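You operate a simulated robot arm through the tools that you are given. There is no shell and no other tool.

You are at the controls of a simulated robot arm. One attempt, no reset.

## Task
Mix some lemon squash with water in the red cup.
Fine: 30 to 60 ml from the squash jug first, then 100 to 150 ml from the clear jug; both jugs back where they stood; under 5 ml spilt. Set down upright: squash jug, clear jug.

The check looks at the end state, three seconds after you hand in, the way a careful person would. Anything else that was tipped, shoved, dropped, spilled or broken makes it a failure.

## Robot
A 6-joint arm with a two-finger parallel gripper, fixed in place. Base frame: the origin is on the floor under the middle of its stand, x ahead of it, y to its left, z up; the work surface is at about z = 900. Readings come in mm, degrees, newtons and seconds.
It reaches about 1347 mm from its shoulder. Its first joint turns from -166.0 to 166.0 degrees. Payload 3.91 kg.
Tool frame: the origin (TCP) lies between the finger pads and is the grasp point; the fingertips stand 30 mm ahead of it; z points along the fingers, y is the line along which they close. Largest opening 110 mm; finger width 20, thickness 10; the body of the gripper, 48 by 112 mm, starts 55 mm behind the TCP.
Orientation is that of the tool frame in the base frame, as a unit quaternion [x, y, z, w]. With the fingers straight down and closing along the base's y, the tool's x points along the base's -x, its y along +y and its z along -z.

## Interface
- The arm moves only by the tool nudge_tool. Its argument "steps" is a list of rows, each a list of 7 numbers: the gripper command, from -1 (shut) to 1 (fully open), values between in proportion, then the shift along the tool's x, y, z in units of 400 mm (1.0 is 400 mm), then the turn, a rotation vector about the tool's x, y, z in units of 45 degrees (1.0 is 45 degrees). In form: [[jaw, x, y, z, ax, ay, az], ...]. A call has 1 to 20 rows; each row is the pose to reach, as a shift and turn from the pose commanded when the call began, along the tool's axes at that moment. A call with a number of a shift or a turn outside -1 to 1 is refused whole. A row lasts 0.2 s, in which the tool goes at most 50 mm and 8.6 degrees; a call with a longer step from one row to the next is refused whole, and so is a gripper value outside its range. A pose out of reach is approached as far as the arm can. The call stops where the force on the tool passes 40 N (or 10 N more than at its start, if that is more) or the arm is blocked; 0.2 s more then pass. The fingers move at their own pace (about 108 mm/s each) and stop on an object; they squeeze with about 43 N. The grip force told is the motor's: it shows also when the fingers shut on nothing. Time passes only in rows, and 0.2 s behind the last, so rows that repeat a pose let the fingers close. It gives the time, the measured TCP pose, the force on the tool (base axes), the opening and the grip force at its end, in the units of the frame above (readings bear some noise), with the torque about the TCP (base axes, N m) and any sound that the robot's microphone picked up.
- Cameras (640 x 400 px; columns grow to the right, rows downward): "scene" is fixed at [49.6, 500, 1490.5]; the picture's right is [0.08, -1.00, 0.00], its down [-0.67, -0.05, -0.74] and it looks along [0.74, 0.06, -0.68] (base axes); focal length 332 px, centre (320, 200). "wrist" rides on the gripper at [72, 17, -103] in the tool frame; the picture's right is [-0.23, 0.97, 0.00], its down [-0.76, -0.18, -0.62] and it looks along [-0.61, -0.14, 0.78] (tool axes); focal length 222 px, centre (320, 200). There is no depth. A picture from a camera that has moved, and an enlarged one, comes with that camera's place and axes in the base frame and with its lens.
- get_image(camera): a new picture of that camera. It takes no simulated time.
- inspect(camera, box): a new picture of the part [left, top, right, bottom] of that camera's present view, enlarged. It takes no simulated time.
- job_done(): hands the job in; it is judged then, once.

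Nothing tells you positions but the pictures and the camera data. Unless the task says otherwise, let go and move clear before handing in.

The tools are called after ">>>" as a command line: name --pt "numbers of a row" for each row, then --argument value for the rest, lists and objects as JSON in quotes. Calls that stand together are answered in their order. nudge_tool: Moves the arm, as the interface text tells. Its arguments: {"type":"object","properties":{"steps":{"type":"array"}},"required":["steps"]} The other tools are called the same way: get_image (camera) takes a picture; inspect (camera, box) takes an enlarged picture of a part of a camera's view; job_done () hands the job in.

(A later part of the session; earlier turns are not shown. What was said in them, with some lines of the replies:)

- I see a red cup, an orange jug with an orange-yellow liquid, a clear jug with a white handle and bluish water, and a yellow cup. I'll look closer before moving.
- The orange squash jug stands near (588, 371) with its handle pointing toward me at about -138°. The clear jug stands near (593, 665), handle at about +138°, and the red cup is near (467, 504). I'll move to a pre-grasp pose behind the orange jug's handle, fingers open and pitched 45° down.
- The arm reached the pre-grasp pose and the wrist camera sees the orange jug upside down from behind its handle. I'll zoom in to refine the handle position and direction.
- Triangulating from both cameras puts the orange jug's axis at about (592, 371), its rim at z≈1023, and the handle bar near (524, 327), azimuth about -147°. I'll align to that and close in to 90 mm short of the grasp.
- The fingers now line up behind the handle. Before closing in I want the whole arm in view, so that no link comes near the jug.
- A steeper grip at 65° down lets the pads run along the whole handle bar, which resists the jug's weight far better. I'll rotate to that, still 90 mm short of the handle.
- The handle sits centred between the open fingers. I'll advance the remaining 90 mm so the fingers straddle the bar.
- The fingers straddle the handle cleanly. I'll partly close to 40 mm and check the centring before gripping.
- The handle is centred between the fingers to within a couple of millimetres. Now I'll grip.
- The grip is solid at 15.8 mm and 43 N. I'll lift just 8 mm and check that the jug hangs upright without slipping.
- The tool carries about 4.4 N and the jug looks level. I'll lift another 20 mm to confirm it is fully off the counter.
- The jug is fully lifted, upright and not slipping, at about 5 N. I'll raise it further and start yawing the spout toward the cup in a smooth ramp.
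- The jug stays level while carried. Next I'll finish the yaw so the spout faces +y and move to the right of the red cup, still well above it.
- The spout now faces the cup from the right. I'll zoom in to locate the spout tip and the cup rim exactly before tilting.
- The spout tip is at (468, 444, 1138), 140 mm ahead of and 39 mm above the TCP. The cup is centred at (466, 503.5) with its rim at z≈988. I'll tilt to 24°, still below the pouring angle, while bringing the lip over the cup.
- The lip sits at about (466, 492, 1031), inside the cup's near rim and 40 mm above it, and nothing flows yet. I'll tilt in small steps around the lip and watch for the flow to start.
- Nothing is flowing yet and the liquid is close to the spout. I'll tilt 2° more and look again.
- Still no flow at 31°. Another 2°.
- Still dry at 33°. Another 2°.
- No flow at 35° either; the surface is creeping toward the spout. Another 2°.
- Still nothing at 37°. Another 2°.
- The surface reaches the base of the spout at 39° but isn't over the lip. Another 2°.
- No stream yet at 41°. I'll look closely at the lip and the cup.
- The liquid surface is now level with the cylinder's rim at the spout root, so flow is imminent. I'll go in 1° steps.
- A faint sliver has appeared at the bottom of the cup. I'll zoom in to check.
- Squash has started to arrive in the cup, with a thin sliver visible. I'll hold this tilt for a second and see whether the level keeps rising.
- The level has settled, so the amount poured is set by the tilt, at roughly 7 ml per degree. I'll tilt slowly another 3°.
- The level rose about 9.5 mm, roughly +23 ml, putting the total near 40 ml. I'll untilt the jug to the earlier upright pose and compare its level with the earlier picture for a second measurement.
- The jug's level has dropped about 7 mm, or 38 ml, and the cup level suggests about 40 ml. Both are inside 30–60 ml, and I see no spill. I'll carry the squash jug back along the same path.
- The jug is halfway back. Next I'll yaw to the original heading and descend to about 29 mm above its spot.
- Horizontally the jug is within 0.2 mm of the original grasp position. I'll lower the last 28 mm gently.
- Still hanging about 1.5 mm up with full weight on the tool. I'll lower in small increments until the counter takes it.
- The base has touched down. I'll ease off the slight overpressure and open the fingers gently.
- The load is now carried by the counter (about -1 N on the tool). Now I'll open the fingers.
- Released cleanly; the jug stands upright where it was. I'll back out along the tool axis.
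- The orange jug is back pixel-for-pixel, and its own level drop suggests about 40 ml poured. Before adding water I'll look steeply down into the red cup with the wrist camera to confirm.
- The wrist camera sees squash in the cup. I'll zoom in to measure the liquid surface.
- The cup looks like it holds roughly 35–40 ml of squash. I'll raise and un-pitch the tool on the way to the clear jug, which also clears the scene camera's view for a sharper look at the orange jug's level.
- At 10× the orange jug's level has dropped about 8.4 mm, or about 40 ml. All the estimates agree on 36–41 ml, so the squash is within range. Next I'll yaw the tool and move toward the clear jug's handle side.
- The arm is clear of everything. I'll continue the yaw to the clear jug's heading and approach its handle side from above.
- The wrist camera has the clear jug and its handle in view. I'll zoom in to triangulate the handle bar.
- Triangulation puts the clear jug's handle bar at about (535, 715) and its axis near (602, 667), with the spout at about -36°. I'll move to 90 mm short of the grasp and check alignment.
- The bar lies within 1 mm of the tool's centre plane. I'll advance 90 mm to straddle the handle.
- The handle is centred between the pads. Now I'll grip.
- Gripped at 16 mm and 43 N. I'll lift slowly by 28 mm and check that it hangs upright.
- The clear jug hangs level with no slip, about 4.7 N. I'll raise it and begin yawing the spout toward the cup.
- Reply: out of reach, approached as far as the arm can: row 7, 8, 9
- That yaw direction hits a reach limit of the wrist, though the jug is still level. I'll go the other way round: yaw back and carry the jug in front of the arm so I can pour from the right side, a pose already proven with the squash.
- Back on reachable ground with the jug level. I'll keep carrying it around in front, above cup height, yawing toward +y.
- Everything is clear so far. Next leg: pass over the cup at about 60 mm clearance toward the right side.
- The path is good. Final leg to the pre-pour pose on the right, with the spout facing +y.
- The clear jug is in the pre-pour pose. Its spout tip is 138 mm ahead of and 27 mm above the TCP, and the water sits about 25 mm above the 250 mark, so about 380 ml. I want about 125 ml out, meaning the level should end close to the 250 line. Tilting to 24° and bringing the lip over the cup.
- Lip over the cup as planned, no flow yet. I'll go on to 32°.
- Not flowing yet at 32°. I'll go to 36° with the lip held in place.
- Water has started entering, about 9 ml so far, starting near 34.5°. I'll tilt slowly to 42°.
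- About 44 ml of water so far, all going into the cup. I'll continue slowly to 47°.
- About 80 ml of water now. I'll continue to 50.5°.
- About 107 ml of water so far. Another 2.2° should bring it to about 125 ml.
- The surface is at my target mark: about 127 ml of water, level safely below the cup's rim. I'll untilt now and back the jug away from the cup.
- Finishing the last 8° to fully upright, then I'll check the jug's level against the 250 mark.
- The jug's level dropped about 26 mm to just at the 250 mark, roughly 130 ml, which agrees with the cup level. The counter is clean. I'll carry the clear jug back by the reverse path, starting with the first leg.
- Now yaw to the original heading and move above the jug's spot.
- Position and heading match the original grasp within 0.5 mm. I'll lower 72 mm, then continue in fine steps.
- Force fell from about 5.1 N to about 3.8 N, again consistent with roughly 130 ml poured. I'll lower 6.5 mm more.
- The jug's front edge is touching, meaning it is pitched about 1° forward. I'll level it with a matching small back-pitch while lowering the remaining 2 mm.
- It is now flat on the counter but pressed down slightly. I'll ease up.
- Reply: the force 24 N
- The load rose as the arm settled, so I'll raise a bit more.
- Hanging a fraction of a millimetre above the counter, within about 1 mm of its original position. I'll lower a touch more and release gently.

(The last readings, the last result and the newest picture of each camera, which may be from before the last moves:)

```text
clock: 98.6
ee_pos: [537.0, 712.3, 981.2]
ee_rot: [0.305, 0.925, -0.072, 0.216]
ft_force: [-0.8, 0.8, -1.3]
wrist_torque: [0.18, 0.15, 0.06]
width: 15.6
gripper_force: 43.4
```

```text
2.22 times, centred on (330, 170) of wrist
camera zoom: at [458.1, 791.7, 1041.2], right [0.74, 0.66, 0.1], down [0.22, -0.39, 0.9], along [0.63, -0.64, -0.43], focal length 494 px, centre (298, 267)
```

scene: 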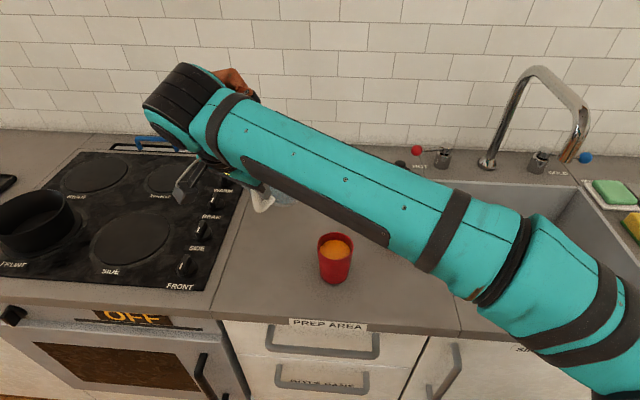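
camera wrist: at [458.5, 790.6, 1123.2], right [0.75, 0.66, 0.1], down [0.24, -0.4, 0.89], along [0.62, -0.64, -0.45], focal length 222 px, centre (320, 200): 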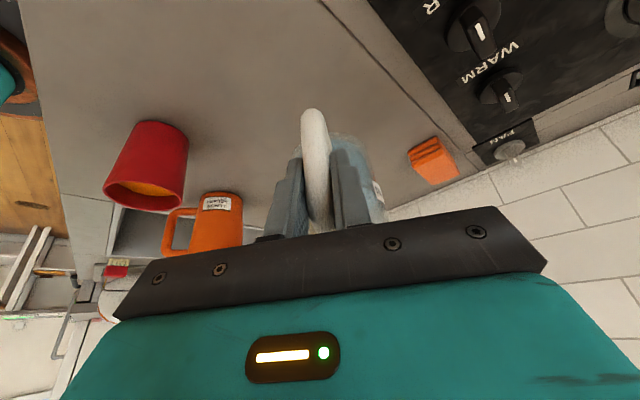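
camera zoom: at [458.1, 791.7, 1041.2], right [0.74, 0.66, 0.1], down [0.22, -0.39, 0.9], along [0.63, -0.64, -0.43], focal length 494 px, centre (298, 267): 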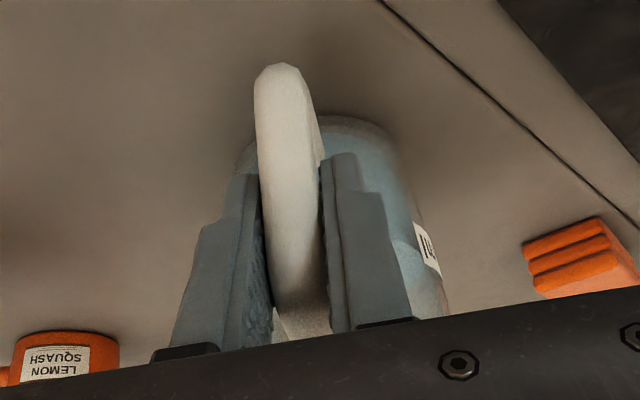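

The counter is now taking the load (about -1.3 N remaining). Opening the fingers gently.

>>> nudge_tool --pt "-0.65 0 0 0 0 0 0" --pt "-0.55 0 0 0 0 0 0" --pt "-0.4 0 0 0 0 0 0" --pt "-0.1 0 0 0 0 0 0" --pt "0.4 0 0 0 0 0 0" --pt "1 0 0 0 0 0 0" --pt "1 0 0 0 0 0 0" --pt "1 0 0 0 0 0 0"

>>> get_image --camera "wrist"

```text
clock: 100.4
ee_pos: [538.0, 713.1, 980.8]
ee_rot: [0.306, 0.924, -0.072, 0.216]
ft_force: [-0.6, 0.9, -0.6]
wrist_torque: [0.01, 0.03, -0.01]
width: 110.0
gripper_force: 0.1
```

```text
taken
camera wrist: at [458.0, 791.6, 1041.2], right [0.74, 0.66, 0.1], down [0.22, -0.39, 0.9], along [0.63, -0.64, -0.43], focal length 222 px, centre (320, 200)
```

wrist: 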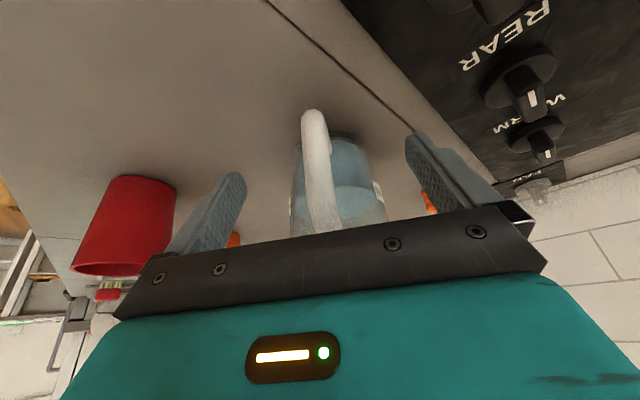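

Released; the jug stands upright. I'll back out along the tool axis.

>>> nudge_tool --pt "1 0 0 -0.04 0 0 0" --pt "1 0 0 -0.1 0 0 0" --pt "1 0 0 -0.17 0 0 0" --pt "1 0 0 -0.25 0 0 0" --pt "1 0 0 -0.33 0 0 0"

>>> get_image --camera "wrist"

>>> get_image --camera "scene"

```text
clock: 101.6
ee_pos: [490.4, 748.4, 1099.5]
ee_rot: [0.306, 0.925, -0.072, 0.216]
ft_force: [-0.9, 0.4, 0.8]
wrist_torque: [0.02, -0.01, 0.02]
width: 110.0
gripper_force: 0.0
```

```text
taken
camera wrist: at [410.8, 827.9, 1160.0], right [0.74, 0.66, 0.1], down [0.22, -0.39, 0.9], along [0.63, -0.64, -0.43], focal length 222 px, centre (320, 200)
```

wrist: 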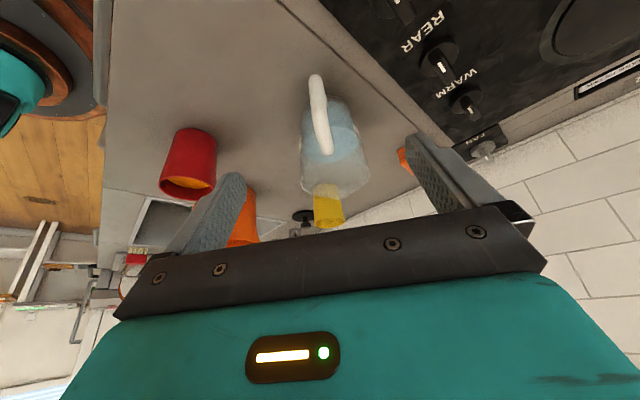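

```text
taken
```

scene: 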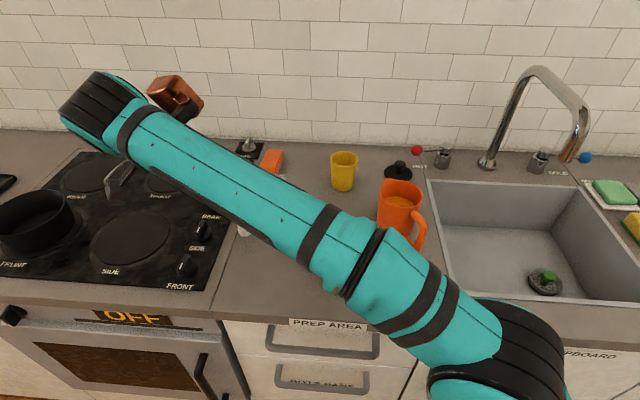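

Both jugs are set down. I'll raise the arm and swing it away so the scene camera can verify everything.

>>> nudge_tool --pt "1 -0.025 -0.0324 -0.0271 -0.0369 0 -0.0753" --pt "1 -0.0416 -0.0647 -0.0441 -0.0737 0 -0.1506" --pt "1 -0.0573 -0.0971 -0.061 -0.1106 0 -0.2259" --pt "1 -0.0731 -0.1295 -0.0782 -0.1474 0 -0.3012" --pt "1 -0.0889 -0.1618 -0.0953 -0.1843 0 -0.3766" --pt "1 -0.1047 -0.1942 -0.1123 -0.2211 0 -0.4519" --pt "1 -0.1162 -0.2266 -0.1264 -0.258 0 -0.5272" --pt "1 -0.1304 -0.2589 -0.14 -0.2948 0 -0.6025" --pt "1 -0.142 -0.2913 -0.1535 -0.3317 0 -0.6778"

>>> get_image --camera "scene"

```text
clock: 103.6
ee_pos: [440.0, 639.8, 1179.5]
ee_rot: [0.021, 0.974, -0.006, 0.227]
ft_force: [-0.6, 0.7, -1.2]
wrist_torque: [-0.05, -0.03, 0.03]
width: 110.1
gripper_force: 0.0
```

```text
taken
```

scene: 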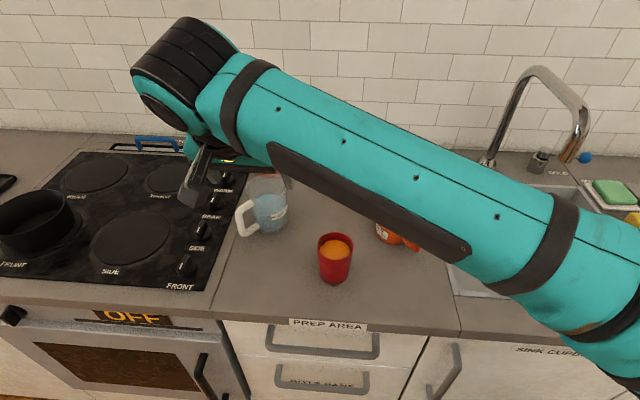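

>>> nudge_tool --pt "1 -0.0064 -0.0702 -0.0084 -0.0334 0 -0.0679" --pt "1 -0.0129 -0.1405 -0.0168 -0.0668 0 -0.1357" --pt "1 -0.0193 -0.2107 -0.0251 -0.1003 0 -0.2036" --pt "1 -0.0257 -0.2809 -0.0335 -0.1337 0 -0.2714" --pt "1 -0.0322 -0.3512 -0.0419 -0.1671 0 -0.3393" --pt "1 -0.0386 -0.4214 -0.0503 -0.2005 0 -0.4071" --pt "1 -0.045 -0.4916 -0.0587 -0.2339 0 -0.475" --pt "1 -0.0514 -0.5618 -0.067 -0.2674 0 -0.5428" --pt "1 -0.0579 -0.6321 -0.0754 -0.3008 0 -0.6107" --pt "1 -0.0643 -0.7023 -0.0838 -0.3342 0 -0.6785"

>>> get_image --camera "scene"

>>> inspect --camera "scene" --box '[225, 165, 305, 245]'

>>> inspect --camera "scene" --box '[300, 215, 380, 295]'

>>> inspect --camera "scene" --box '[365, 170, 435, 255]'

```text
clock: 105.8
ee_pos: [436.6, 359.9, 1219.3]
ee_rot: [-0.264, 0.937, 0.061, 0.218]
ft_force: [0.2, -0.5, -1.1]
wrist_torque: [-0.02, 0.02, -0.05]
width: 110.0
gripper_force: 0.1
```

```text
taken
```

scene: 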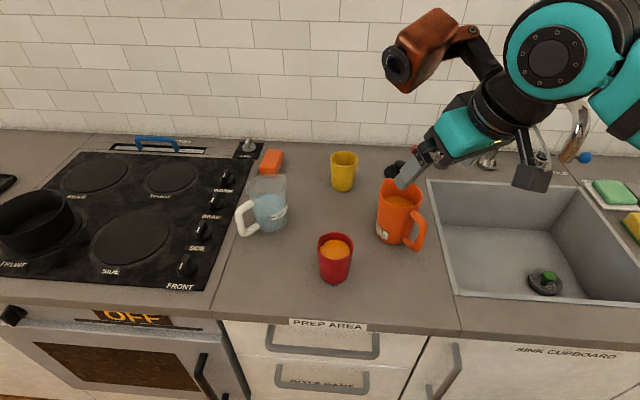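

```text
5.00 times, centred on (265, 205) of scene
camera zoom: at [49.6, 500.0, 1490.5], right [0.08, -1.0, 0.0], down [-0.67, -0.05, -0.74], along [0.74, 0.06, -0.68], focal length 1658 px, centre (595, 175)
```

zoom: 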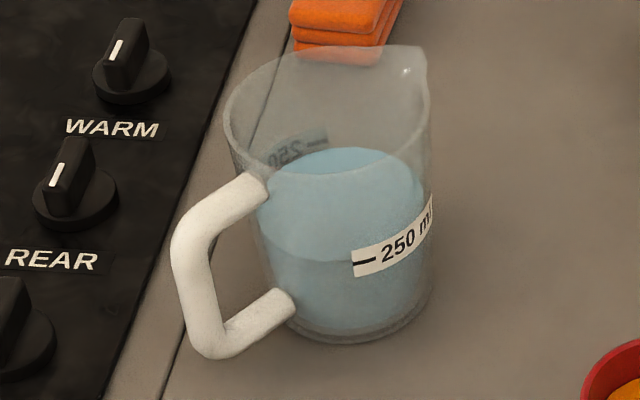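

```text
5.00 times, centred on (340, 255) of scene
camera zoom: at [49.6, 500.0, 1490.5], right [0.08, -1.0, 0.0], down [-0.67, -0.05, -0.74], along [0.74, 0.06, -0.68], focal length 1658 px, centre (220, -75)
```

zoom: 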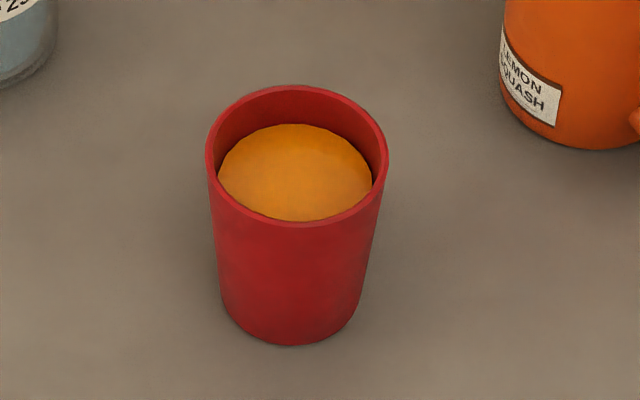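

```text
4.71 times, centred on (400, 212) of scene
camera zoom: at [49.6, 500.0, 1490.5], right [0.08, -1.0, 0.0], down [-0.67, -0.05, -0.74], along [0.74, 0.06, -0.68], focal length 1560 px, centre (-56, 141)
```

zoom: 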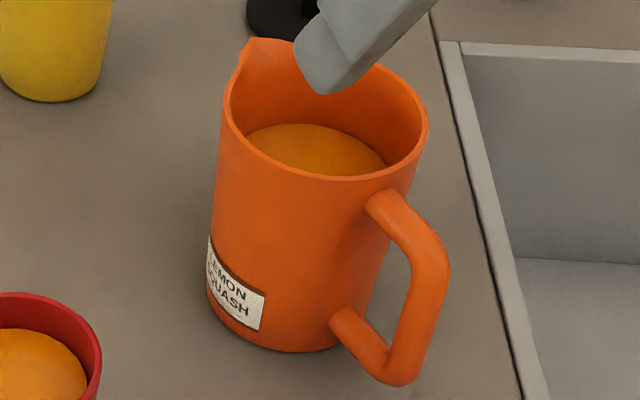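

Both jugs stand upright at their original spots, and the red cup holds roughly 40 ml squash plus about 128 ml water by cup level and jug level. The counter is clean, the gripper is empty and the arm is clear, so I'm handing in.

>>> job_done

```text
The job is handed in.
```

I mixed the drink in the red cup and handed the job in; I don't have the check's result. The cup holds roughly 40 ml of squash, poured first, and about 128 ml of water.

- **Amounts:** these come from pictures of the liquid levels, not from a scale. For the squash, the cup and jug readings gave 35–41 ml. For the water, the cup level gave about 125 ml and the clear jug's drop about 133 ml. Both are inside the ranges you set.
- **Jugs:** both are upright, let go of, and back where they stood. The squash jug matches its first picture exactly, and the clear jug is within about 2 mm.
- **Spills and other items:** I saw no liquid on the counter, and nothing else was moved or knocked. The red cup stayed where it was.

The arm could not pour the water from the clear jug's own side because it ran out of reach. I carried the clear jug over the cup and poured from the right, the same side as the squash.
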